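You operate a simulated robot arm through the tools that you are given. There is no shell and no other tool. Be economical: measure what you need, move in short steps, check, and stop when the job is done.

Carry out the task below with a simulated robot arm. There is one attempt and no reset: what you move stays moved.

TASK
Set the grey machine to a 5 mm step, tension 6 and the guide to 30 mm, then switch on.

Only the result counts: the job must be done as asked and must still hold three seconds after the hand-in. Knocking over, shifting, dropping, spilling or breaking anything else fails it.

THE ROBOT
A 7-joint arm with a two-finger parallel gripper, fixed in place. Base frame: the origin is at the foot of the arm, x ahead of it, y to its left, z up; the work surface is at about z = 780. Readings come in mm, rad, newtons and seconds.
With the tool pointing down near the work surface it reaches from about 220 to 740 mm from the base axis. Its first joint turns from -2.897 to 2.897 rad. Payload 1.57 kg.
The TCP is the grasp point between the finger pads, 30 mm short of the fingertips. In the tool frame z runs along the fingers and y along their closing line. Largest opening 110 mm; finger width 24, thickness 12; the body of the gripper, 48 by 112 mm, starts 78 mm behind the TCP.
Orientation is told as [roll, pitch, yaw] about the base's x, y, z axes, in that order, counted from this pose: with the fingers straight down and closing along the base's y, the tool's x points along the base's -x, its y along +y and its z along -z.

THE INTERFACE
- The arm moves only by the tool play_rows. Its argument "rows" is a list of rows, each a list of 3 entries, a list of its own where there are three numbers: the shift along the tool's x, y, z in mm, then the turn, a rotation vector about the tool's x, y, z in rad, then the opening in per cent of the stroke, from 0 (shut) to 100 (fully open). In form: [[[x, y, z], [wx, wy, wz], gripper], ...]. A call has 1 to 8 rows; each row is the pose to reach, as a shift and turn from the pose commanded when the call began, along the tool's axes at that moment. Rows are played at 5 a second. More than 50 mm and 0.15 rad between two rows, or a gripper value outside its range, and nothing of the call is played. Where a pose cannot be reached the arm comes as near as it can. A force on the tool above 40 N (or 10 N above the force at the start of the call, whichever is more), or a blocked arm, ends the call early, and 0.2 s more pass. Each finger travels about 45 mm/s and halts on what it meets, pressing with about 26 N; the grip force reading is that of the motor and also rises with nothing between the fingers. The clock runs only during rows and for 0.2 s after the last one: add rows that repeat a pose to give the fingers time. It gives the time, the measured TCP pose, the force on the tool (base axes), the opening and the grip force at its end, in the units of the frame above (readings bear some noise), with the torque about the TCP (base axes, N m) and any sound that the robot's microphone picked up.
- Cameras (640 x 400 px; columns grow to the right, rows downward): "scene" is fixed at [222.7, -650.5, 1562.3]; the picture's right is [0.85, -0.53, 0.00], its down [-0.43, -0.69, -0.59] and it looks along [0.31, 0.50, -0.81] (base axes); focal length 322 px, centre (320, 200). "wrist" rides on the gripper at [70, 16, -141] in the tool frame; the picture's right is [-0.23, 0.97, 0.00], its down [-0.85, -0.20, -0.48] and it looks along [-0.47, -0.11, 0.88] (tool axes); focal length 222 px, centre (320, 200). There is no depth. A picture from a camera that has moved, and an enlarged one, comes with that camera's place and axes in the base frame and with its lens.
- capture(camera): a new picture of that camera. The clock stands still meanwhile.
- raise_lower(by): slides the trunk up (or, below 0, down) by that many mm; the arm rides with it, the base frame stays. It gives what a move gives, with no picture.
- close_up(camera, box): a new picture of the part [left, top, right, bottom] of that camera's present view, enlarged. The clock stands still meanwhile.
- sign_off(): hands the job in; it is judged then, once.

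Work in short steps. Places have to be worked out from the pictures, the camera data and where the tool is seen: move nearer, look again, correct. Check each grasp and each placing, and mend what went wrong. You have 120 turns and 64 pictures in all, those below and enlarged ones among them. Open the gripper and draw the arm clear of the work before you hand the job in, unless the task says otherwise; then end with one line.

The tools are called as name(argument=value, ...) on one line, values as JSON. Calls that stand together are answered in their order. play_rows: Moves the arm, as the interface text tells. Its arguments: {"type":"object","properties":{"rows":{"type":"array","items":{"type":"array"}}},"required":["rows"]} The other tools are called the same way: raise_lower (by) slides the trunk up or down; capture (camera) takes a picture; close_up (camera, box) takes an enlarged picture of a part of a camera's view; sign_off () hands the job in.

At the start:

```text
time_s: 0.0
tool_pos: [424.2, -184.8, 1160.9]
tcp_rot: [0.002, 0.001, 0.001]
contact_force: [0.5, -0.1, 0.1]
wrist_torque: [0.02, -0.01, -0.02]
width: 110.0
gripper_force: 0.0
trunk travel left (down, up): [-500.0, 90.0]
```

scene: 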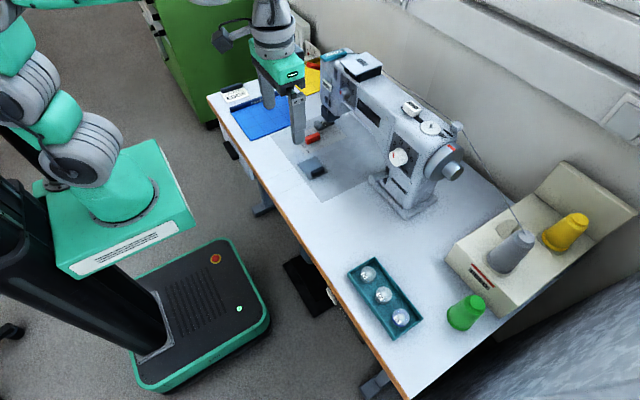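
wrist: 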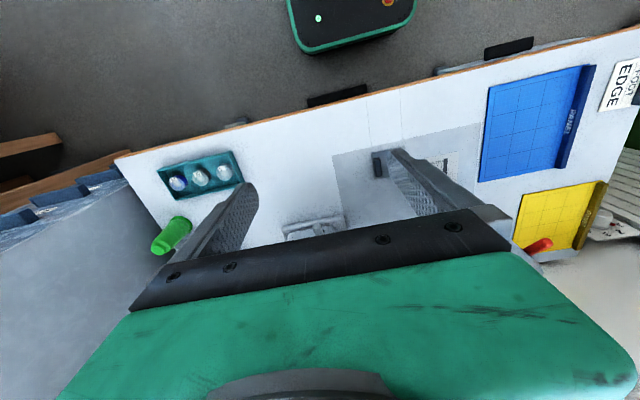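

The machine is a sewing machine with dials on its front. I look closer at it before moving.

close_up(camera="scene", box=[370, 80, 480, 220])

close_up(camera="scene", box=[280, 40, 400, 200])

```text
2.86 times, centred on (425, 150) of scene
camera zoom: at [222.7, -650.5, 1562.3], right [0.85, -0.53, 0.0], down [-0.43, -0.69, -0.59], along [0.31, 0.5, -0.81], focal length 919 px, centre (20, 343)
```

zoom: 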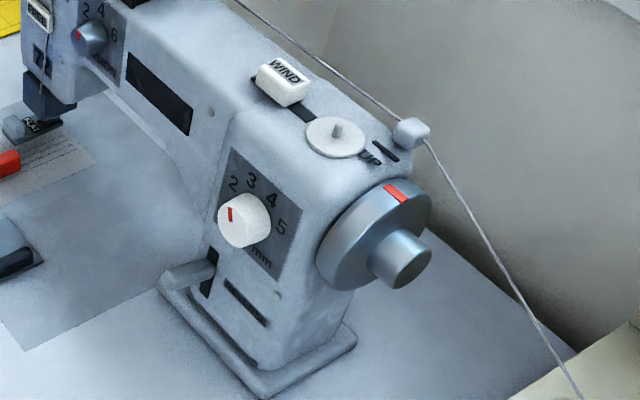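

```text
2.50 times, centred on (340, 120) of scene
camera zoom: at [222.7, -650.5, 1562.3], right [0.85, -0.53, 0.0], down [-0.43, -0.69, -0.59], along [0.31, 0.5, -0.81], focal length 804 px, centre (270, 400)
```

zoom: 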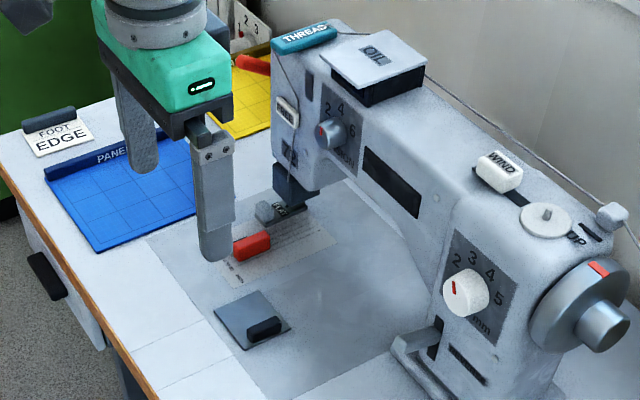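

Now I look at the table's far-left and the front edge for the power switch, and the wrist view for the guide scale.

close_up(camera="scene", box=[200, 30, 340, 200])

close_up(camera="wrist", box=[440, 60, 640, 270])

close_up(camera="wrist", box=[320, 80, 500, 230])

```text
2.35 times, centred on (270, 115) of scene
camera zoom: at [222.7, -650.5, 1562.3], right [0.85, -0.53, 0.0], down [-0.43, -0.69, -0.59], along [0.31, 0.5, -0.81], focal length 757 px, centre (438, 400)
```

zoom: 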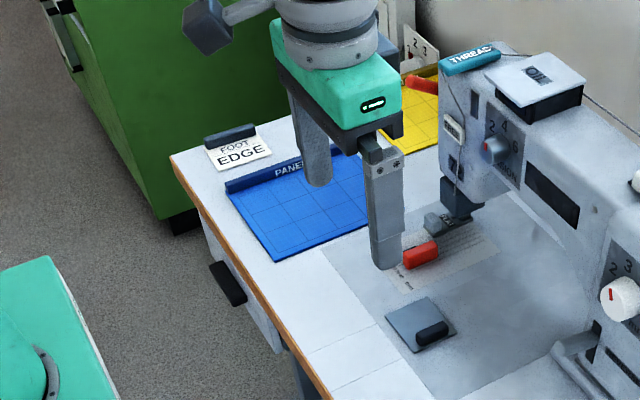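

```text
1.90 times, centred on (540, 165) of wrist
camera zoom: at [353.2, -169.7, 1302.2], right [0.23, 0.97, 0.0], down [0.85, -0.2, 0.48], along [0.47, -0.11, -0.88], focal length 423 px, centre (-99, 267)
```

zoom: 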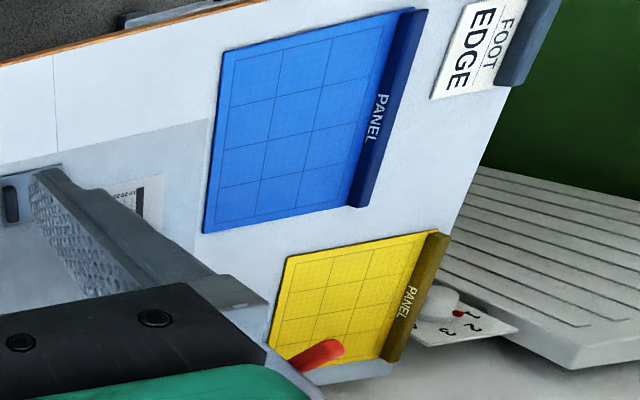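

```text
2.67 times, centred on (410, 155) of wrist
camera zoom: at [353.2, -169.7, 1302.2], right [0.23, 0.97, 0.0], down [0.85, -0.2, 0.48], along [0.47, -0.11, -0.88], focal length 592 px, centre (80, 320)
```

zoom: 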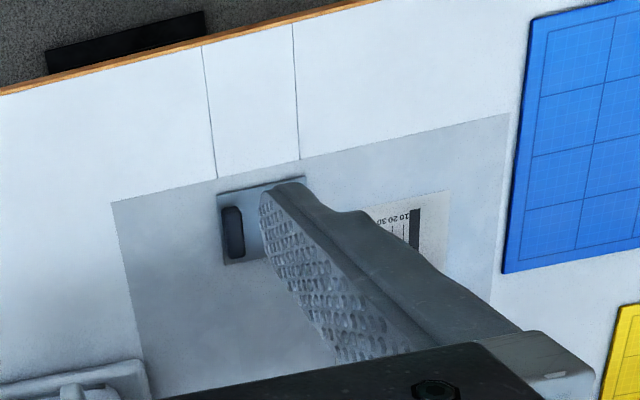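

The needle head is at about (690, 60), and the dials are on the machine's robot-facing front around x≈690. I want the tool pointing horizontally at it with the camera above, so I first yaw the tool about its own axis (half turn), starting with 1.18 rad.

play_rows(rows=[[[0, 0, 0], [0, 0, -0.148], 0], [[0, 0, 0], [0, 0, -0.296], 0], [[0, 0, 0], [0, 0, -0.444], 0], [[0, 0, 0], [0, 0, -0.592], 0], [[0, 0, 0], [0, 0, -0.74], 0], [[0, 0, 0], [0, 0, -0.888], 0], [[0, 0, 0], [0, 0, -1.036], 0], [[0, 0, 0], [0, 0, -1.184], 0]])

play_rows(rows=[[[0, 0, 0], [0, 0, -0.148], 0], [[0, 0, 0], [0, 0, -0.296], 0], [[0, 0, 0], [0, 0, -0.444], 0], [[0, 0, 0], [0, 0, -0.592], 0], [[0, 0, 0], [0, 0, -0.74], 0], [[0, 0, 0], [0, 0, -0.888], 0], [[0, 0, 0], [0, 0, -1.036], 0], [[0, 0, 0], [0, 0, -1.184], 0]])

play_rows(rows=[[[0, 0, 0], [0, 0, -0.148], 0], [[0, 0, 0], [0, 0, -0.296], 0], [[0, 0, 0], [0, 0, -0.444], 0], [[0, 0, 0], [0, 0, -0.592], 0], [[0, 0, 0], [0, 0, -0.7736], 0]])

```text
time_s: 1.8
tool_pos: [424.7, -186.2, 1159.4]
tcp_rot: [0.0, -0.002, 1.186]
contact_force: [0.2, -0.6, 0.4]
wrist_torque: [0.02, 0.0, 0.01]
width: 0.1
gripper_force: 22.3
trunk travel left (down, up): [-500.0, 90.0]
```

```text
time_s: 3.6
tool_pos: [423.5, -186.0, 1159.9]
tcp_rot: [-0.004, -0.001, 2.37]
contact_force: [0.1, 0.0, -0.1]
wrist_torque: [0.03, 0.0, -0.02]
width: 0.0
gripper_force: 21.0
trunk travel left (down, up): [-500.0, 90.0]
```

```text
refused: row 5 steps farther than a row can; nothing moved
```

Yaw works. I finish the yaw, then pitch the tool up towards +x by half in one go.

play_rows(rows=[[[0, 0, 0], [0, 0, -0.14], 0], [[0, 0, 0], [0, 0, -0.28], 0], [[0, 0, 0], [0, 0, -0.42], 0], [[0, 0, 0], [0, 0, -0.56], 0], [[0, 0, 0], [0, 0, -0.7], 0], [[0, 0, 0], [0, 0, -0.7716], 0]])

play_rows(rows=[[[0, 0, 0], [0, 0.1, 0], 0], [[0, 0, 0], [0, 0.2, 0], 0], [[0, 0, 0], [0, 0.3, 0], 0], [[0, 0, 0], [0, 0.4, 0], 0], [[0, 0, 0], [0, 0.5, 0], 0], [[0, 0, 0], [0, 0.6, 0], 0], [[0, 0, 0], [0, 0.7, 0], 0], [[0, 0, 0], [0, 0.8, 0], 0]])

capture(camera="wrist")

capture(camera="scene")

```text
time_s: 5.0
tool_pos: [424.3, -186.0, 1160.4]
tcp_rot: [-0.004, 0.0, 3.143]
contact_force: [0.4, 0.2, 0.7]
wrist_torque: [-0.02, -0.04, -0.02]
width: 0.0
gripper_force: 21.2
trunk travel left (down, up): [-500.0, 90.0]
```

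```text
time_s: 6.5
tool_pos: [448.6, -153.6, 1100.2]
tcp_rot: [-0.161, 0.5, -3.123]
contact_force: [-0.2, -0.1, -0.1]
wrist_torque: [0.01, -0.01, 0.0]
width: 0.2
gripper_force: 21.4
trunk travel left (down, up): [-500.0, 90.0]
stopped in row 7: the arm was blocked; the commanded pose is now the measured one
```

```text
56 pictures are left
camera wrist: at [443.9, -192.2, 1253.9], right [-0.11, -0.96, -0.24], down [-0.99, 0.1, 0.03], along [-0.01, 0.25, -0.97], focal length 222 px, centre (320, 200)
```

wrist: 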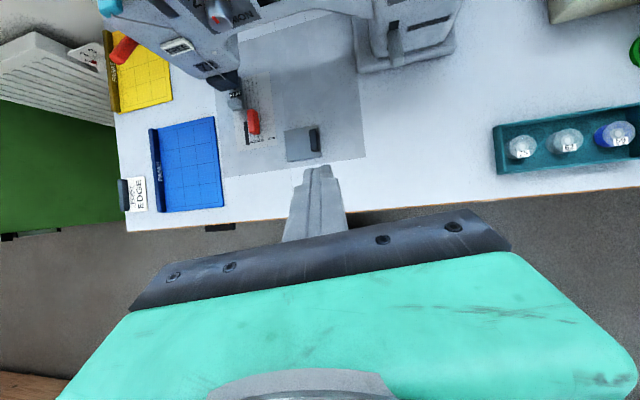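

```text
55 pictures are left
```

scene: 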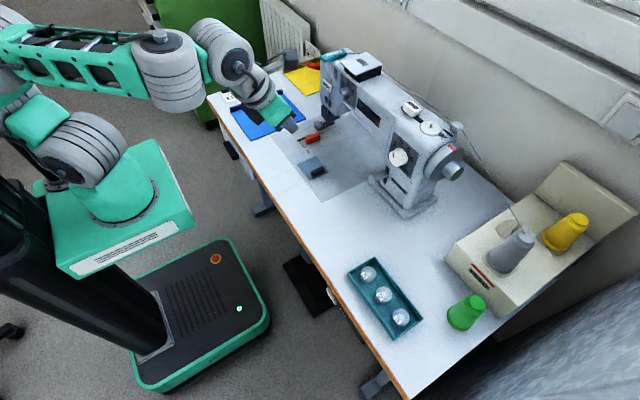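

The wrist reached a joint limit at about 28° of tilt. With the arm's base lower the forearm would slope up and let the tool become horizontal, so I lower the trunk 200 mm (fingertips still about 90 mm above the table).

raise_lower(by=-200)

```text
time_s: 8.6
tool_pos: [446.8, -152.6, 885.3]
tcp_rot: [-0.188, 0.475, -3.139]
contact_force: [-0.4, -0.3, 0.6]
wrist_torque: [-0.01, 0.01, 0.04]
width: 0.0
gripper_force: 21.4
trunk travel left (down, up): [-300.0, 290.0]
```

Now I raise the TCP 230 mm with the arm itself, straight up.

play_rows(rows=[[[20.6, -7.5, -39.3], [0, 0, 0], 0], [[41.2, -15, -78.6], [0, 0, 0], 0], [[61.8, -22.5, -117.9], [0, 0, 0], 0], [[82.4, -30, -157.2], [0, 0, 0], 0], [[103, -37.5, -196.5], [0, 0, 0], 0]])

play_rows(rows=[[[0, 0, 0], [0, 0.1, 0], 0], [[0, 0, 0], [0, 0.2, 0], 0], [[0, 0, 0], [0, 0.3, 0], 0], [[0, 0, 0], [0, 0.4, 0], 0], [[0, 0, 0], [0, 0.5, 0], 0]])

```text
time_s: 9.8
tool_pos: [442.4, -144.4, 1079.7]
tcp_rot: [-0.164, 0.494, -3.123]
contact_force: [-0.8, -0.3, 0.1]
wrist_torque: [-0.07, -0.03, -0.02]
width: 0.1
gripper_force: 21.7
out of reach, approached as far as the arm can: row 5
trunk travel left (down, up): [-300.0, 290.0]
```

```text
time_s: 11.0
tool_pos: [444.0, -147.7, 1079.6]
tcp_rot: [-0.263, 0.987, 3.018]
contact_force: [0.0, -0.4, 0.0]
wrist_torque: [0.0, -0.04, 0.02]
width: 0.2
gripper_force: 21.7
trunk travel left (down, up): [-300.0, 290.0]
```

Good, the lower trunk gave more tilt. I lower another 150 mm, which brings the TCP near dial height, and continue.

raise_lower(by=-120)

play_rows(rows=[[[0, 0, 0], [0, 0.1, 0], 0], [[0, 0, 0], [0, 0.2, 0], 0], [[0, 0, 0], [0, 0.3, 0], 0], [[0, 0, 0], [0, 0.4, 0], 0], [[0, 0, 0], [0, 0.5, 0], 0]])

```text
time_s: 12.5
tool_pos: [443.7, -145.5, 959.9]
tcp_rot: [-0.263, 0.983, 3.017]
contact_force: [0.4, 0.8, 0.6]
wrist_torque: [0.01, -0.01, 0.0]
width: 0.0
gripper_force: 21.2
trunk travel left (down, up): [-180.0, 410.0]
```

```text
time_s: 13.4
tool_pos: [466.8, -148.0, 941.8]
tcp_rot: [-0.717, 1.17, 2.626]
contact_force: [-0.2, 0.0, -0.1]
wrist_torque: [0.0, 0.02, 0.03]
width: 0.0
gripper_force: 21.5
trunk travel left (down, up): [-180.0, 410.0]
stopped in row 4: the arm was blocked; the commanded pose is now the measured one
```

Tool is now within ~17° of horizontal. I raise the TCP 160 mm by arm, then look at where it stands.

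play_rows(rows=[[[36.8, -10.2, -11.8], [0, 0, 0], 0], [[73.6, -20.4, -23.6], [0, 0, 0], 0], [[110.4, -30.6, -35.4], [0, 0, 0], 0], [[147.2, -40.8, -47.2], [0, 0, 0], 0]])

capture(camera="wrist")

capture(camera="scene")

```text
time_s: 14.4
tool_pos: [464.9, -152.0, 1093.5]
tcp_rot: [-0.733, 1.162, 2.605]
contact_force: [-0.1, 0.7, 0.3]
wrist_torque: [0.01, 0.02, 0.0]
width: 0.0
gripper_force: 21.8
trunk travel left (down, up): [-180.0, 410.0]
```

```text
54 pictures are left
camera wrist: at [359.4, -213.8, 1195.6], right [0.07, -0.88, -0.47], down [-0.77, 0.26, -0.59], along [0.64, 0.4, -0.66], focal length 222 px, centre (320, 200)
```

wrist: 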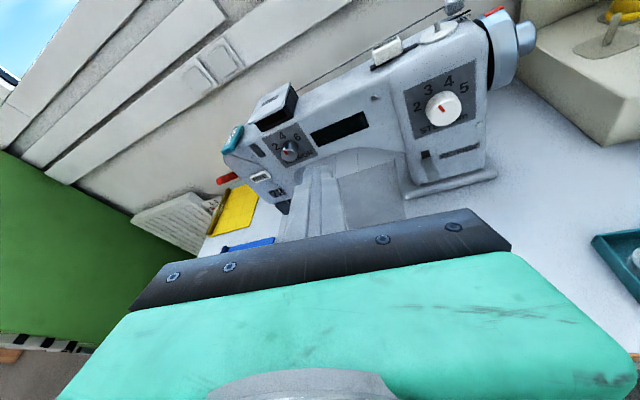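

```text
53 pictures are left
```

scene: 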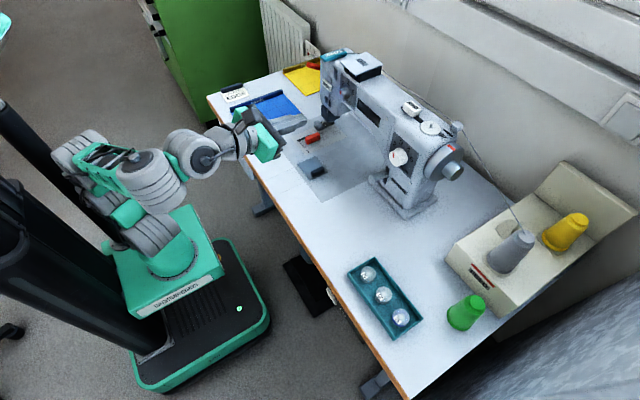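

Great view. By triangulation the step dial is at about (680, -278, 979), the tension dial at (702, -14, 993). Close-ups of dials and marks next.

close_up(camera="wrist", box=[370, 50, 530, 200])

close_up(camera="wrist", box=[200, 70, 380, 220])

```text
2.67 times, centred on (450, 125) of wrist
camera zoom: at [359.4, -213.8, 1195.6], right [0.07, -0.88, -0.47], down [-0.77, 0.26, -0.59], along [0.64, 0.4, -0.66], focal length 592 px, centre (-27, 400)
```

zoom: 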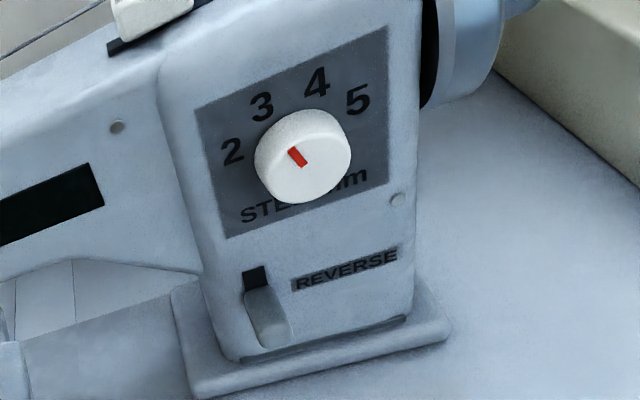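

```text
2.67 times, centred on (290, 145) of wrist
camera zoom: at [359.4, -213.8, 1195.6], right [0.07, -0.88, -0.47], down [-0.77, 0.26, -0.59], along [0.64, 0.4, -0.66], focal length 592 px, centre (400, 347)
```

zoom: 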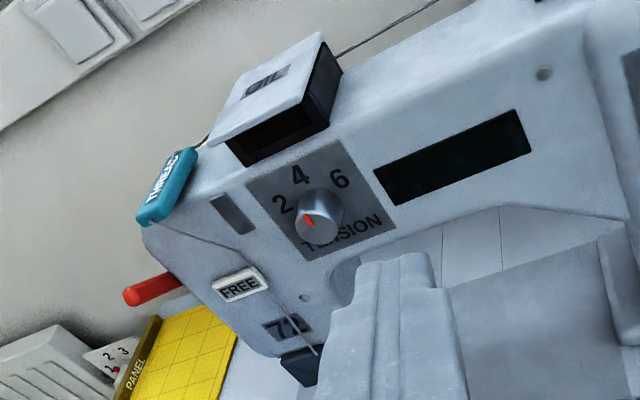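

The step pointer sits below 3, the tension pointer near 2.x. I still need the power switch; zoom on the table's front edge and under it, and on the guide.

close_up(camera="scene", box=[270, 240, 400, 330])

close_up(camera="scene", box=[270, 100, 370, 190])

close_up(camera="scene", box=[440, 180, 600, 310])

```text
4.44 times, centred on (335, 285) of scene
camera zoom: at [222.7, -650.5, 1562.3], right [0.85, -0.53, 0.0], down [-0.43, -0.69, -0.59], along [0.31, 0.5, -0.81], focal length 1430 px, centre (253, -178)
```

zoom: 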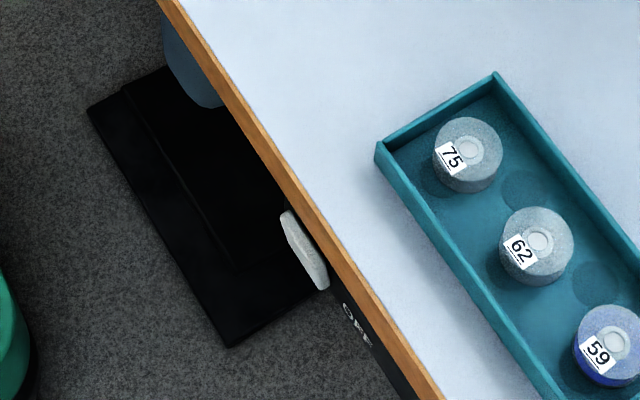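

```text
4.44 times, centred on (320, 145) of scene
camera zoom: at [222.7, -650.5, 1562.3], right [0.85, -0.53, 0.0], down [-0.43, -0.69, -0.59], along [0.31, 0.5, -0.81], focal length 1430 px, centre (320, 444)
```

zoom: 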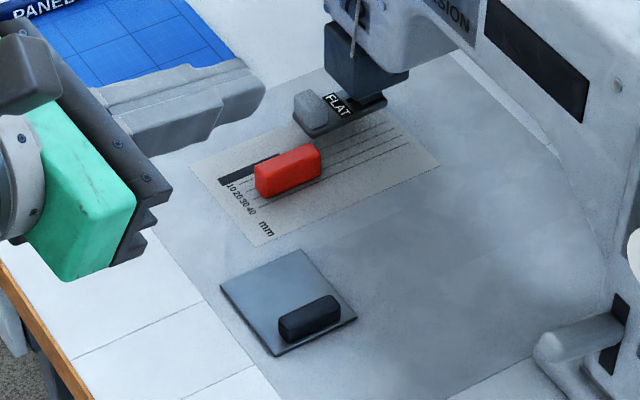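

```text
3.08 times, centred on (520, 245) of scene
camera zoom: at [222.7, -650.5, 1562.3], right [0.85, -0.53, 0.0], down [-0.43, -0.69, -0.59], along [0.31, 0.5, -0.81], focal length 990 px, centre (-295, 62)
```

zoom: 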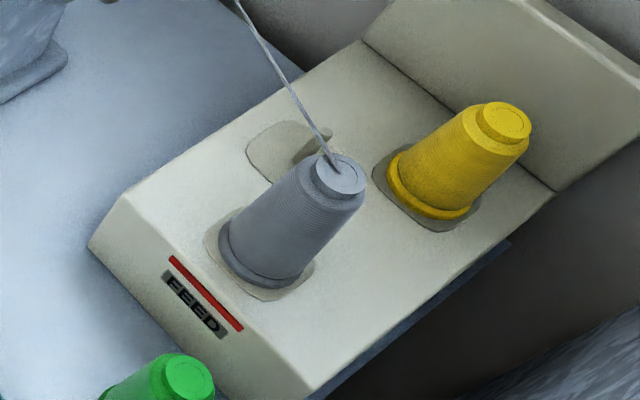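

The switch is under the table's front edge around (400, -440, 735), with "OFF" printed at its right. First the step dial: I square the tool horizontally to +x, then lower with the trunk to dial height.

play_rows(rows=[[[0, 0, 0], [-0.048, 0.082, -0.061], 0], [[0, 0, 0], [-0.0965, 0.1645, -0.1215], 0], [[0, 0, 0], [-0.145, 0.247, -0.182], 0], [[0, 0, 0], [-0.193, 0.329, -0.243], 0]])

raise_lower(by=-90)

```text
time_s: 15.5
tool_pos: [483.9, -215.2, 1034.5]
tcp_rot: [-1.044, 1.393, 2.058]
contact_force: [0.2, 0.0, -0.4]
wrist_torque: [-0.03, -0.05, 0.03]
width: 0.0
gripper_force: 21.4
trunk travel left (down, up): [-180.0, 410.0]
stopped in row 4: the arm was blocked; the commanded pose is now the measured one
```

```text
time_s: 16.7
tool_pos: [486.9, -217.0, 933.5]
tcp_rot: [-1.045, 1.369, 2.06]
contact_force: [0.5, 0.0, -0.3]
wrist_torque: [-0.01, 0.02, -0.02]
width: 0.2
gripper_force: 21.3
trunk travel left (down, up): [-90.0, 500.0]
```

Tool axis is now nearly +x (6° down). I move toward a stand-off in front of the step dial with the fingers open and look.

play_rows(rows=[[[19.6, 16.5, 23.4], [0, 0, 0], 100], [[39.2, 32.9, 46.7], [0, 0, 0], 100], [[58.8, 49.4, 70.1], [0, 0, 0], 100], [[58.8, 49.4, 70.1], [0, 0, 0], 100], [[58.8, 49.4, 70.1], [0, 0, 0], 100]])

capture(camera="wrist")

```text
time_s: 17.9
tool_pos: [556.2, -277.5, 985.7]
tcp_rot: [-1.044, 1.392, 2.052]
contact_force: [-0.5, 1.3, -0.7]
wrist_torque: [0.0, -0.02, 0.03]
width: 103.9
gripper_force: 0.0
trunk travel left (down, up): [-90.0, 500.0]
```

```text
47 pictures are left
camera wrist: at [418.9, -299.4, 1064.2], right [-0.07, -0.92, -0.37], down [-0.54, 0.35, -0.77], along [0.84, 0.15, -0.52], focal length 222 px, centre (320, 200)
```

wrist: 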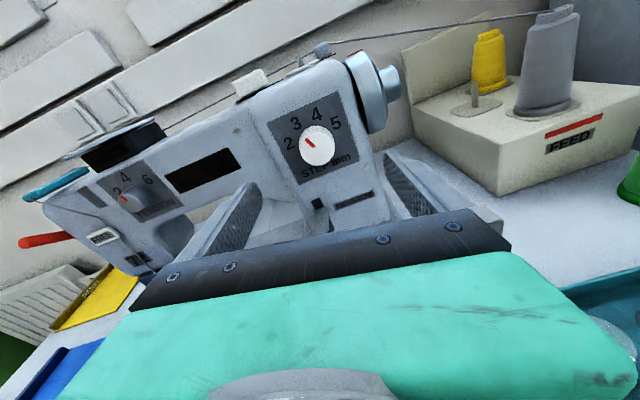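

Dial confirmed at about (680, -279, 976). Zoom on it to read pointer, marks and knob depth.

close_up(camera="wrist", box=[260, 90, 380, 190])

```text
4.00 times, centred on (320, 140) of wrist
camera zoom: at [418.9, -299.4, 1064.2], right [-0.07, -0.92, -0.37], down [-0.54, 0.35, -0.77], along [0.84, 0.15, -0.52], focal length 888 px, centre (320, 440)
```

zoom: 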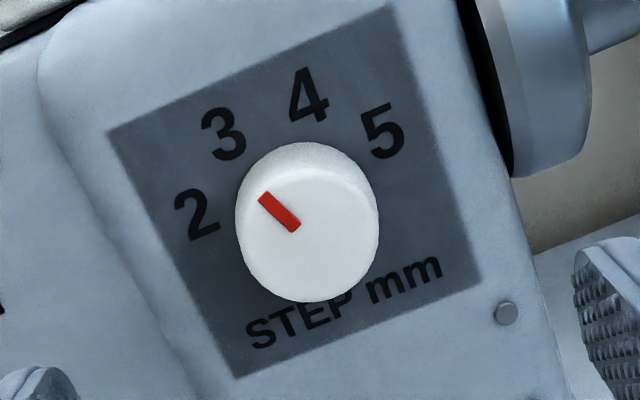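

The pointer stands at 3 and marks are about 46° apart, so I need roughly +93° clockwise. I correct the 5° tilt and advance to put the fingertips just short of the knob.

play_rows(rows=[[[0, 0, 0], [0, 0.09, 0], 100], [[-2.4, -1.8, 42], [0, 0.09, 0], 100], [[-4.8, -3.5, 84.4], [0, 0.09, 0], 100], [[-4.8, -3.5, 84.4], [0, 0.09, 0], 100]])

capture(camera="wrist")

close_up(camera="scene", box=[340, 110, 460, 210])

```text
time_s: 18.9
tool_pos: [640.2, -273.3, 971.0]
tcp_rot: [-1.563, 1.414, 1.528]
contact_force: [-0.2, 0.9, 0.2]
wrist_torque: [0.02, -0.02, -0.01]
width: 110.2
gripper_force: 0.1
trunk travel left (down, up): [-90.0, 500.0]
```

```text
45 pictures are left
camera wrist: at [496.8, -295.0, 1038.2], right [-0.05, -0.93, -0.38], down [-0.46, 0.35, -0.81], along [0.89, 0.14, -0.44], focal length 222 px, centre (320, 200)
```

wrist: 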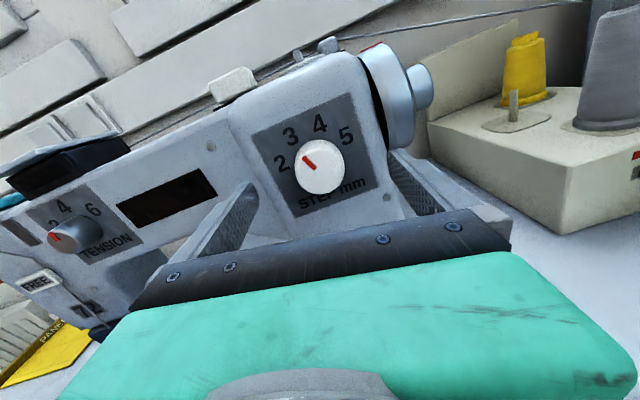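

```text
4.00 times, centred on (400, 160) of scene
camera zoom: at [222.7, -650.5, 1562.3], right [0.85, -0.53, 0.0], down [-0.43, -0.69, -0.59], along [0.31, 0.5, -0.81], focal length 1287 px, centre (0, 360)
```

zoom: 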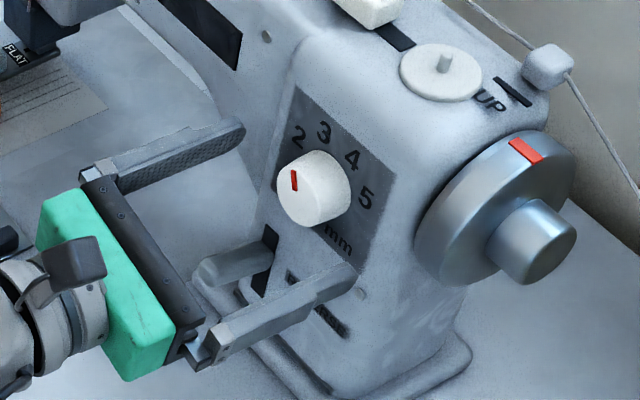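

Knob axis lies ~6 mm above and 2 mm right of the tool axis. I centre and advance 22 mm, then close gently on the knob.

play_rows(rows=[[[6.2, 0.8, 0], [0, 0, 0], 100], [[6.2, 0.8, 11], [0, 0, 0], 100], [[6.2, 0.8, 22], [0, 0, 0], 100]])

play_rows(rows=[[[0, 0, 0], [0, 0, 0], 60], [[0, 0, 0], [0, 0, 0], 50], [[0, 0, 0], [0, 0, 0], 30], [[0, 0, 0], [0, 0, 0], 30], [[0, 0, 0], [0, 0, 0], 30]])

capture(camera="wrist")

close_up(camera="scene", box=[340, 110, 460, 210])

```text
time_s: 19.7
tool_pos: [661.8, -277.7, 979.0]
tcp_rot: [-1.56, 1.414, 1.532]
contact_force: [-3.7, 1.0, -1.8]
wrist_torque: [-0.1, 0.02, 0.28]
width: 110.2
gripper_force: 0.0
trunk travel left (down, up): [-90.0, 500.0]
```

```text
time_s: 20.9
tool_pos: [662.0, -277.0, 979.2]
tcp_rot: [-1.564, 1.415, 1.528]
contact_force: [-0.1, 0.8, 0.2]
wrist_torque: [0.0, -0.01, 0.03]
width: 43.3
gripper_force: 21.3
trunk travel left (down, up): [-90.0, 500.0]
```

```text
43 pictures are left
camera wrist: at [518.4, -297.2, 1046.1], right [-0.05, -0.93, -0.38], down [-0.46, 0.35, -0.81], along [0.89, 0.14, -0.44], focal length 222 px, centre (320, 200)
```

wrist: 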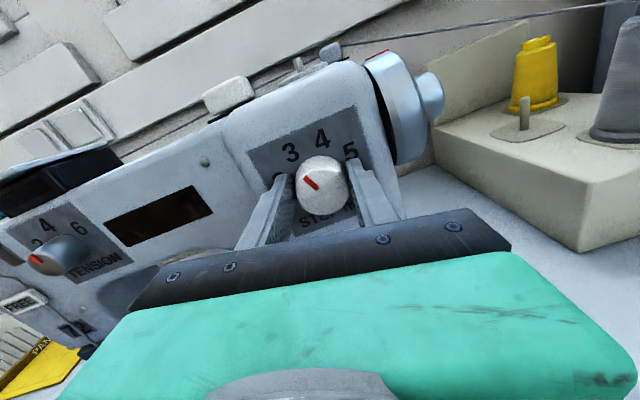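

```text
4.00 times, centred on (400, 160) of scene
camera zoom: at [222.7, -650.5, 1562.3], right [0.85, -0.53, 0.0], down [-0.43, -0.69, -0.59], along [0.31, 0.5, -0.81], focal length 1287 px, centre (0, 360)
```

zoom: 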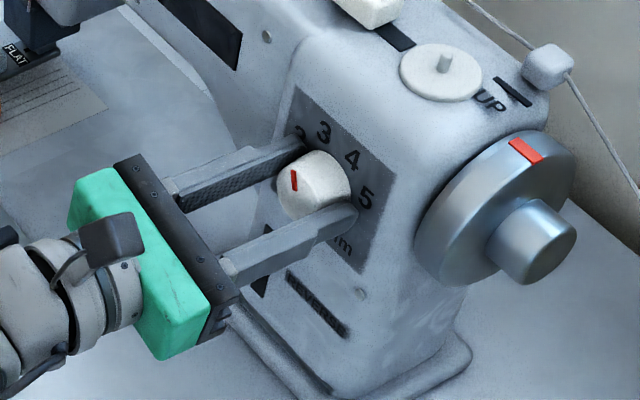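

Gripped at 43 mm with no side load. I turn +0.8 rad first and check the pointer.

play_rows(rows=[[[0, 0, 0], [0, 0, 0.12], 30], [[0, 0, 0], [0, 0, 0.24], 30], [[0, 0, 0], [0, 0, 0.36], 30], [[0, 0, 0], [0, 0, 0.48], 30], [[0, 0, 0], [0, 0, 0.6], 30], [[0, 0, 0], [0, 0, 0.7], 30], [[0, 0, 0], [0, 0, 0.8], 30]])

close_up(camera="scene", box=[360, 120, 440, 190])

```text
time_s: 22.5
tool_pos: [660.7, -280.2, 977.7]
tcp_rot: [-1.565, 0.61, 1.521]
contact_force: [-0.2, -10.9, -4.8]
wrist_torque: [-0.06, 0.63, -0.32]
width: 42.8
gripper_force: 44.7
trunk travel left (down, up): [-90.0, 500.0]
```

```text
5.71 times, centred on (400, 155) of scene
camera zoom: at [222.7, -650.5, 1562.3], right [0.85, -0.53, 0.0], down [-0.43, -0.69, -0.59], along [0.31, 0.5, -0.81], focal length 1838 px, centre (-137, 457)
```

zoom: 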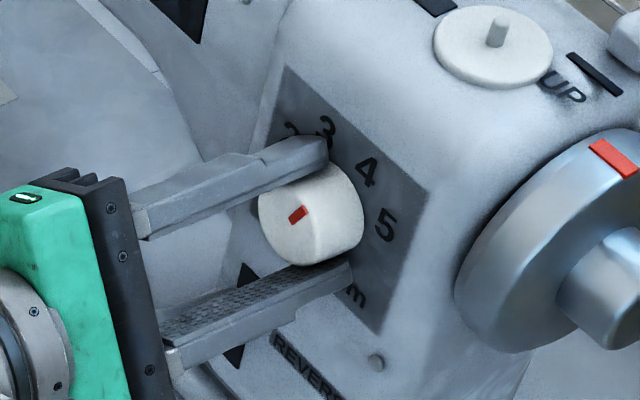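

The knob follows (pointer now at about 4). I continue by 0.8 rad with a small shift that follows the knob's axis.

play_rows(rows=[[[0.1, 0.7, 0], [0, 0, 0.13], 30], [[0.2, 1.4, 0], [0, 0, 0.26], 30], [[0.4, 2.1, 0], [0, 0, 0.39], 30], [[0.5, 2.8, 0], [0, 0, 0.52], 30], [[0.6, 3.5, 0], [0, 0, 0.66], 30], [[0.7, 4.2, 0], [0, 0, 0.8], 30]])

close_up(camera="scene", box=[360, 120, 440, 190])

```text
time_s: 23.9
tool_pos: [660.3, -280.4, 974.2]
tcp_rot: [-1.566, -0.188, 1.522]
contact_force: [-15.1, -4.4, -20.8]
wrist_torque: [-1.13, 0.47, 0.06]
width: 43.2
gripper_force: 45.1
trunk travel left (down, up): [-90.0, 500.0]
```

```text
5.71 times, centred on (400, 155) of scene
camera zoom: at [222.7, -650.5, 1562.3], right [0.85, -0.53, 0.0], down [-0.43, -0.69, -0.59], along [0.31, 0.5, -0.81], focal length 1838 px, centre (-137, 457)
```

zoom: 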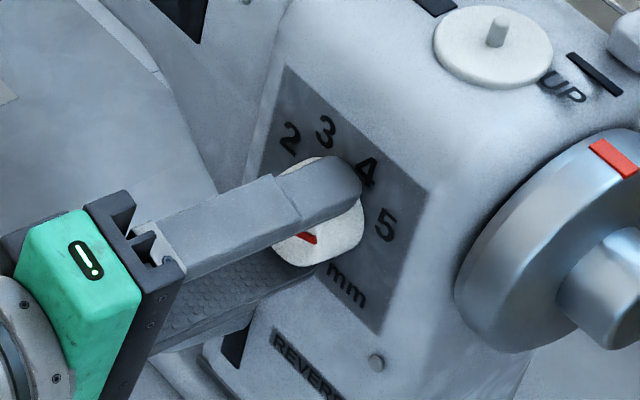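

A reaction torque of 1.1 N·m appeared, perhaps the knob's end stop. I open, back off and read the dial.

play_rows(rows=[[[0, 0, 0], [0, 0, 0], 60], [[0, 0, 0], [0, 0, 0], 60], [[0, 0, 0], [0, 0, 0], 60], [[0, 0, -40], [0, 0, 0], 60], [[0, 0, -80], [0, 0, 0], 60]])

capture(camera="wrist")

close_up(camera="scene", box=[360, 120, 440, 190])

```text
time_s: 25.1
tool_pos: [579.8, -276.7, 975.3]
tcp_rot: [-1.57, -0.186, 1.519]
contact_force: [0.1, -0.3, -0.2]
wrist_torque: [-0.04, -0.02, -0.02]
width: 66.2
gripper_force: 0.0
trunk travel left (down, up): [-90.0, 500.0]
```

```text
39 pictures are left
camera wrist: at [434.6, -334.6, 947.6], right [0.02, 0.4, -0.92], down [-0.44, 0.83, 0.35], along [0.9, 0.39, 0.19], focal length 222 px, centre (320, 200)
```

wrist: 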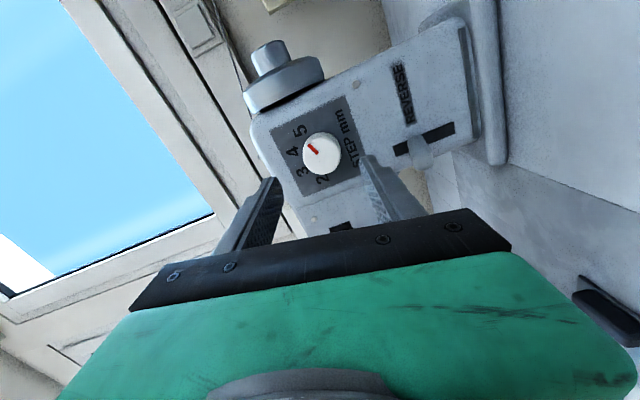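

```text
5.71 times, centred on (400, 155) of scene
camera zoom: at [222.7, -650.5, 1562.3], right [0.85, -0.53, 0.0], down [-0.43, -0.69, -0.59], along [0.31, 0.5, -0.81], focal length 1838 px, centre (-137, 457)
```

zoom: 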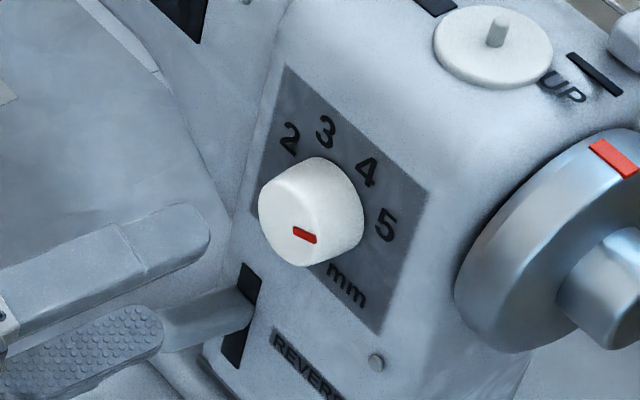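

close_up(camera="wrist", box=[270, 100, 390, 200])

```text
4.00 times, centred on (330, 150) of wrist
camera zoom: at [434.6, -334.6, 947.6], right [0.02, 0.4, -0.92], down [-0.44, 0.83, 0.35], along [0.9, 0.39, 0.19], focal length 888 px, centre (280, 400)
```

zoom: 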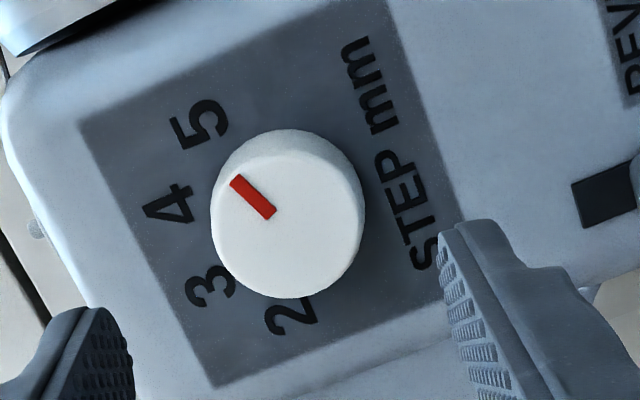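

Pointer reads ~68–70°, coinciding with the "5" mark (and an end stop was felt): step = 5. Next I swing toward the tension dial while unwinding the wrist.

play_rows(rows=[[[-17.6, 1, -0.9], [0, 0, -0.145], 60], [[-35.2, 2, -1.8], [0, 0, -0.29], 60], [[-52.8, 3, -2.7], [0, 0, -0.435], 60], [[-70.4, 4, -3.6], [0, 0, -0.58], 60], [[-88, 5.1, -4.6], [0, 0, -0.725], 60], [[-105.6, 6.1, -5.5], [0, 0, -0.87], 60], [[-123.2, 7.2, -6.4], [0, 0, -1.015], 60], [[-140.8, 8.2, -7.3], [0, 0, -1.16], 60]])

```text
time_s: 26.9
tool_pos: [580.9, -136.9, 994.8]
tcp_rot: [-1.566, 0.977, 1.521]
contact_force: [0.4, -0.3, -0.2]
wrist_torque: [-0.02, 0.0, 0.01]
width: 66.0
gripper_force: 0.0
trunk travel left (down, up): [-90.0, 500.0]
```

play_rows(rows=[[[-23.3, -33.5, -4], [0, 0, -0.145], 60], [[-46.6, -67, -8], [0, 0, -0.29], 60], [[-70, -100.5, -12], [0, 0, -0.435], 60]])

capture(camera="wrist")

```text
time_s: 27.7
tool_pos: [573.5, -11.0, 995.1]
tcp_rot: [-1.567, 1.413, 1.523]
contact_force: [-0.1, -0.5, -1.2]
wrist_torque: [0.01, 0.01, 0.05]
width: 65.9
gripper_force: 0.0
trunk travel left (down, up): [-90.0, 500.0]
```

```text
36 pictures are left
camera wrist: at [430.7, -32.0, 1061.3], right [-0.05, -0.92, -0.38], down [-0.46, 0.36, -0.81], along [0.89, 0.14, -0.44], focal length 222 px, centre (320, 200)
```

wrist: 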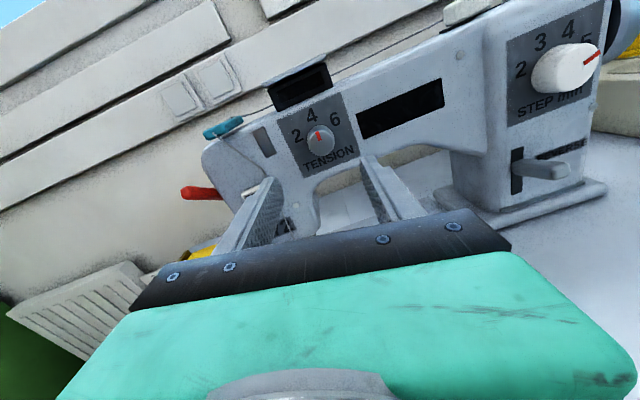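

close_up(camera="wrist", box=[270, 85, 370, 185])

close_up(camera="wrist", box=[490, 0, 630, 110])

```text
4.00 times, centred on (320, 135) of wrist
camera zoom: at [430.7, -32.0, 1061.3], right [-0.05, -0.92, -0.38], down [-0.46, 0.36, -0.81], along [0.89, 0.14, -0.44], focal length 888 px, centre (320, 460)
```

zoom: 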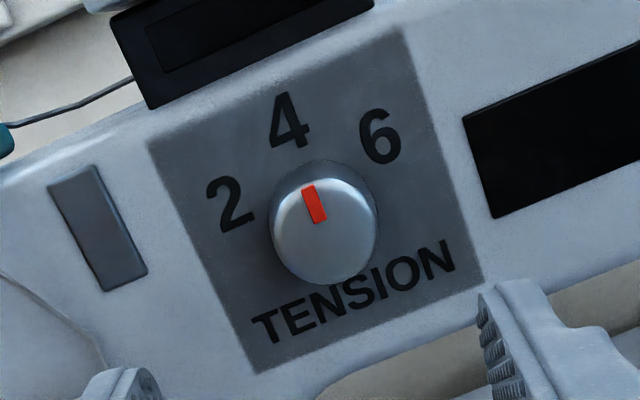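

```text
3.64 times, centred on (560, 55) of wrist
camera zoom: at [430.7, -32.0, 1061.3], right [-0.05, -0.92, -0.38], down [-0.46, 0.36, -0.81], along [0.89, 0.14, -0.44], focal length 808 px, centre (-553, 727)
```

zoom: 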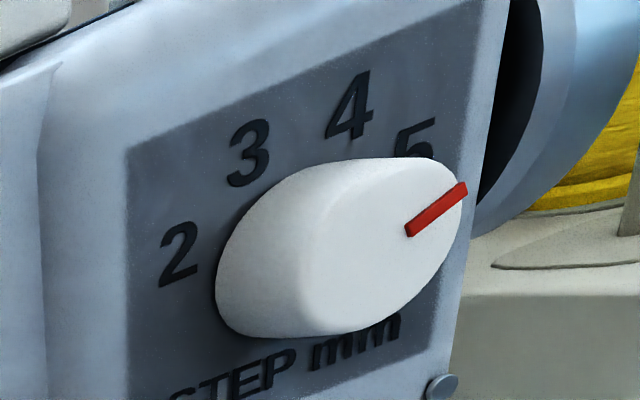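

Step stays at 5. Tension pointer is at 4 (0°); "6" is about 60–63° clockwise; knob front centre (697, -20, 1000), about 31 mm wide. I advance onto it and close.

play_rows(rows=[[[5.5, 1.8, 35], [0, 0, 0], 60], [[5.5, 1.8, 70], [0, 0, 0], 60], [[5.5, 1.8, 92], [0, 0, 0], 60], [[5.5, 1.8, 106], [0, 0, 0], 60]])

play_rows(rows=[[[0, 0, 0], [0, 0, 0], 40], [[0, 0, 0], [0, 0, 0], 20], [[0, 0, 0], [0, 0, 0], 20], [[0, 0, 0], [0, 0, 0], 20]])

capture(camera="wrist")

```text
time_s: 28.7
tool_pos: [674.0, -18.9, 997.9]
tcp_rot: [-1.536, 1.409, 1.56]
contact_force: [-48.8, -0.5, -7.9]
wrist_torque: [-0.33, 0.03, 1.89]
width: 61.9
gripper_force: 0.1
trunk travel left (down, up): [-90.0, 500.0]
stopped in row 4: the force on the tool passed its limit at 64 N (the readings are from after the stop); the commanded pose is now the measured one
```

```text
time_s: 29.7
tool_pos: [674.9, -12.7, 998.7]
tcp_rot: [-1.554, 1.414, 1.553]
contact_force: [-46.4, 30.1, -2.5]
wrist_torque: [-0.07, 0.06, 2.47]
width: 48.2
gripper_force: 14.1
trunk travel left (down, up): [-90.0, 500.0]
```

```text
33 pictures are left
camera wrist: at [531.6, -34.9, 1066.1], right [-0.03, -0.93, -0.38], down [-0.47, 0.35, -0.81], along [0.88, 0.15, -0.45], focal length 222 px, centre (320, 200)
```

wrist: 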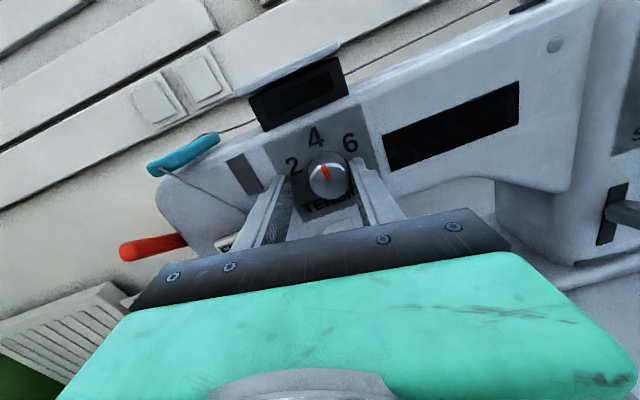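

The tips touched the face plate (x≈704). I open a little, back off 4 mm, recentre to y≈-19 and close again.

play_rows(rows=[[[0, 0, -5], [0, 0, 0], 55], [[0, 5, -5], [0, 0, 0], 55], [[0, 5, -5], [0, 0, 0], 55]])

play_rows(rows=[[[0, 0, 0], [0, 0, 0], 20], [[0, 0, 0], [0, 0, 0], 20], [[0, 0, 0], [0, 0, 0], 20], [[0, 0, 0], [0, 0, 0], 20]])

capture(camera="wrist")

```text
time_s: 30.5
tool_pos: [673.3, -24.1, 992.8]
tcp_rot: [-1.497, 1.411, 1.594]
contact_force: [-0.7, -0.3, 0.6]
wrist_torque: [0.02, 0.02, 0.02]
width: 60.7
gripper_force: 0.0
trunk travel left (down, up): [-90.0, 500.0]
```

```text
time_s: 31.5
tool_pos: [673.2, -23.4, 994.8]
tcp_rot: [-1.512, 1.413, 1.585]
contact_force: [2.5, 17.8, 1.5]
wrist_torque: [-0.15, 0.26, 0.5]
width: 37.2
gripper_force: 9.2
trunk travel left (down, up): [-90.0, 500.0]
```

```text
32 pictures are left
camera wrist: at [530.4, -43.3, 1061.8], right [-0.04, -0.92, -0.38], down [-0.47, 0.35, -0.81], along [0.88, 0.14, -0.45], focal length 222 px, centre (320, 200)
```

wrist: 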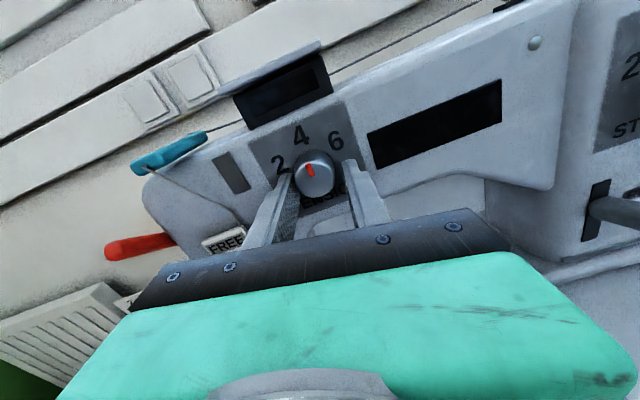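

The knob is about 5 mm higher and 2 mm left of the tool; I open slightly, correct, and close again.

play_rows(rows=[[[0, 0, -1], [0, 0, 0], 45], [[4.8, -3, -1], [0, 0, 0], 45], [[4.8, -3, -1], [0, 0, 0], 45]])

play_rows(rows=[[[0, 0, 0], [0, 0, 0], 20], [[0, 0, 0], [0, 0, 0], 20], [[0, 0, 0], [0, 0, 0], 20], [[0, 0, 0], [0, 0, 0], 20], [[0, 0, 0], [0, 0, 0], 20], [[0, 0, 0], [0, 0, 0], 20]])

close_up(camera="wrist", box=[230, 100, 410, 230])

```text
time_s: 32.3
tool_pos: [673.6, -22.3, 999.5]
tcp_rot: [-1.513, 1.41, 1.582]
contact_force: [0.1, 0.6, 0.3]
wrist_torque: [0.02, 0.01, 0.05]
width: 49.6
gripper_force: 0.1
trunk travel left (down, up): [-90.0, 500.0]
```

```text
time_s: 33.7
tool_pos: [672.9, -20.3, 1000.7]
tcp_rot: [-1.518, 1.413, 1.579]
contact_force: [4.6, 17.7, 3.8]
wrist_torque: [-0.07, 0.07, 0.81]
width: 31.3
gripper_force: 39.7
trunk travel left (down, up): [-90.0, 500.0]
```

```text
3.08 times, centred on (320, 165) of wrist
camera zoom: at [529.5, -41.3, 1067.7], right [-0.04, -0.92, -0.38], down [-0.47, 0.35, -0.81], along [0.88, 0.14, -0.45], focal length 684 px, centre (320, 308)
```

zoom: 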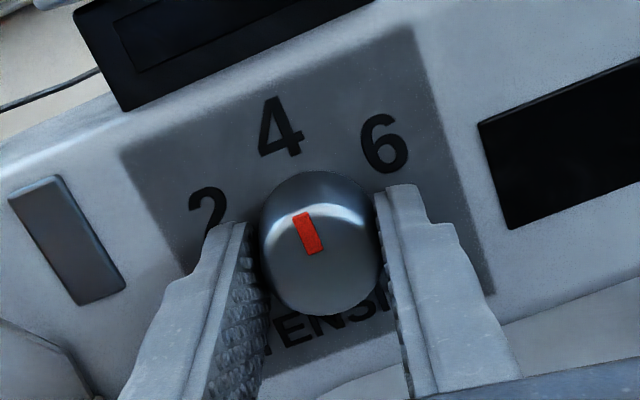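

Gripped at 31 mm. I relieve the side load by shifting 3 mm left, then rotate +1.05 rad.

play_rows(rows=[[[0, -3, 0], [0, 0, 0], 20], [[0, -3, 0], [0, 0, 0.14], 20], [[0, -3, 0], [0, 0, 0.28], 20], [[0, -3, 0], [0, 0, 0.42], 20], [[0, -3, 0], [0, 0, 0.56], 20], [[0, -3, 0], [0, 0, 0.7], 20], [[0, -3, 0], [0, 0, 0.84], 20], [[0, -3, 0], [0, 0, 0.95], 20]])

close_up(camera="wrist", box=[230, 100, 410, 230])

```text
time_s: 35.5
tool_pos: [671.8, -18.8, 1002.1]
tcp_rot: [-1.562, 0.457, 1.531]
contact_force: [4.5, 4.0, 7.4]
wrist_torque: [-0.01, 0.24, 0.84]
width: 30.9
gripper_force: 40.1
trunk travel left (down, up): [-90.0, 500.0]
```

```text
3.08 times, centred on (320, 165) of wrist
camera zoom: at [526.7, -81.9, 1018.8], right [-0.02, -0.23, -0.97], down [-0.44, 0.88, -0.2], along [0.9, 0.42, -0.12], focal length 684 px, centre (320, 308)
```

zoom: 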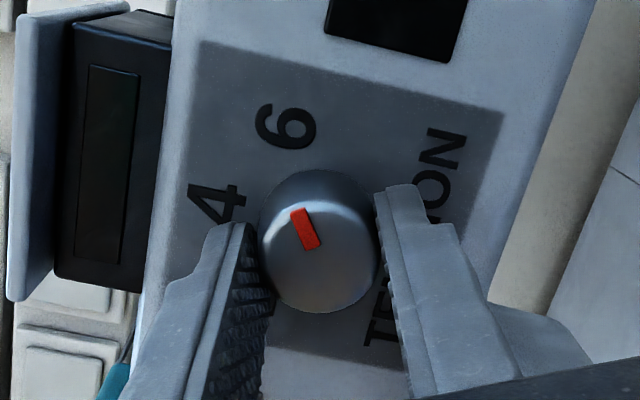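

Pointer is at ~55°, "6" at ~60°. I add 0.10 rad, then release and verify.

play_rows(rows=[[[0, 0, 0], [0, 0, 0.05], 20], [[0, 0, 0], [0, 0, 0.1], 20], [[0, 0, 0], [0, 0, 0.1], 20]])

play_rows(rows=[[[0, 0, 0], [0, 0, 0], 50], [[0, 0, 0], [0, 0, 0], 50], [[0, 0, 0], [0, 0, 0], 50], [[0, 0, -40], [0, 0, 0], 50], [[0, 0, -80], [0, 0, 0], 50], [[0, 0, -100], [0, 0, 0], 50]])

capture(camera="wrist")

```text
time_s: 36.3
tool_pos: [671.5, -19.1, 1000.5]
tcp_rot: [-1.565, 0.362, 1.526]
contact_force: [8.8, 2.3, 9.9]
wrist_torque: [-0.32, -0.28, 0.36]
width: 31.1
gripper_force: 39.8
trunk travel left (down, up): [-90.0, 500.0]
```

```text
time_s: 37.7
tool_pos: [573.6, -13.4, 1001.6]
tcp_rot: [-1.561, 0.362, 1.528]
contact_force: [0.1, 0.0, 0.4]
wrist_torque: [0.0, 0.0, 0.03]
width: 54.9
gripper_force: 0.0
trunk travel left (down, up): [-90.0, 500.0]
```

```text
29 pictures are left
camera wrist: at [427.1, -78.5, 1012.9], right [-0.02, -0.13, -0.99], down [-0.44, 0.89, -0.11], along [0.9, 0.43, -0.07], focal length 222 px, centre (320, 200)
```

wrist: 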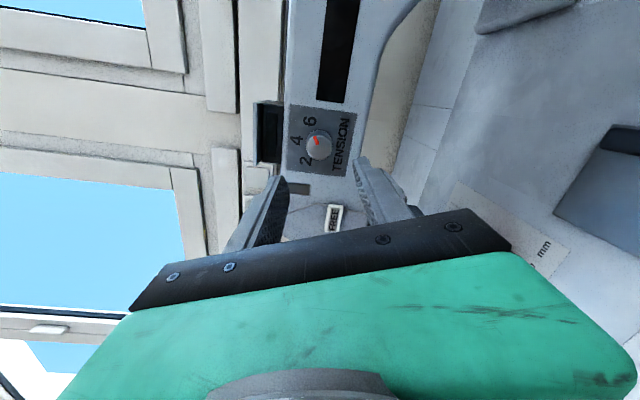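

close_up(camera="wrist", box=[270, 85, 370, 185])

```text
4.00 times, centred on (320, 135) of wrist
camera zoom: at [427.1, -78.5, 1012.9], right [-0.02, -0.13, -0.99], down [-0.44, 0.89, -0.11], along [0.9, 0.43, -0.07], focal length 888 px, centre (320, 460)
```

zoom: 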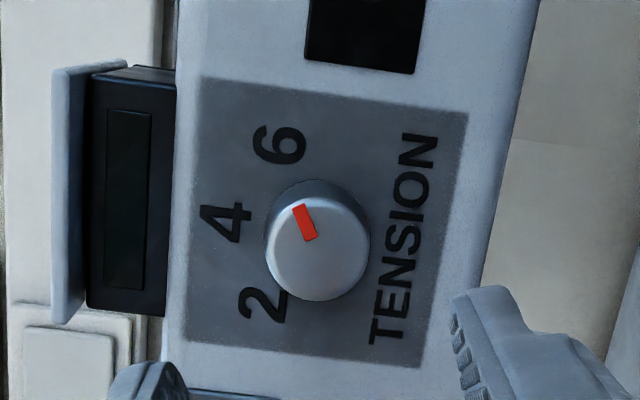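

Tension pointer reads ~61° against the 6 mark at ~60°: set. Now the guide: I unwind the roll while drawing back and left.

play_rows(rows=[[[-8, -3, -4.1], [0, 0, -0.147], 40], [[-16, -6, -8.2], [0, 0, -0.294], 40], [[-24, -9, -12.4], [0, 0, -0.441], 40], [[-32, -12, -16.5], [0, 0, -0.588], 40], [[-40, -15, -20.6], [0, 0, -0.735], 40], [[-48, -18, -24.7], [0, 0, -0.882], 40], [[-56, -21, -28.9], [0, 0, -1.029], 40], [[-64.2, -24, -33], [0, 0, -1.176], 40]])

play_rows(rows=[[[0, 0, 0], [0, -0.14, 0], 40], [[0, 0, 0], [0, -0.28, 0], 40], [[0, 0, 0], [0, -0.42, 0], 40], [[0, 0, 0], [0, -0.56, 0], 40], [[0, 0, 0], [0, -0.7, 0], 40], [[0, 0, 0], [0, -0.8, 0], 40]])

capture(camera="wrist")

```text
time_s: 39.5
tool_pos: [544.7, 58.4, 986.7]
tcp_rot: [-1.551, 1.481, 1.537]
contact_force: [-2.2, -1.0, 1.2]
wrist_torque: [-0.01, 0.11, 0.11]
width: 44.1
gripper_force: 0.1
out of reach, approached as far as the arm can: row 8
trunk travel left (down, up): [-90.0, 500.0]
```

```text
time_s: 40.9
tool_pos: [548.0, 55.2, 927.2]
tcp_rot: [-0.159, 0.781, 2.979]
contact_force: [0.6, 0.5, 0.1]
wrist_torque: [-0.01, 0.02, 0.0]
width: 43.9
gripper_force: 0.1
out of reach, approached as far as the arm can: row 1, 2, 3, 4, 5, 6
trunk travel left (down, up): [-90.0, 500.0]
```

```text
27 pictures are left
camera wrist: at [493.9, 22.7, 1071.9], right [-0.21, -0.94, -0.27], down [-0.93, 0.27, -0.24], along [0.3, 0.2, -0.93], focal length 222 px, centre (320, 200)
```

wrist: 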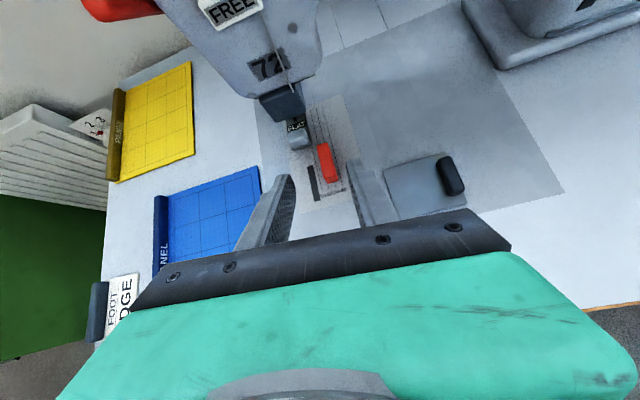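

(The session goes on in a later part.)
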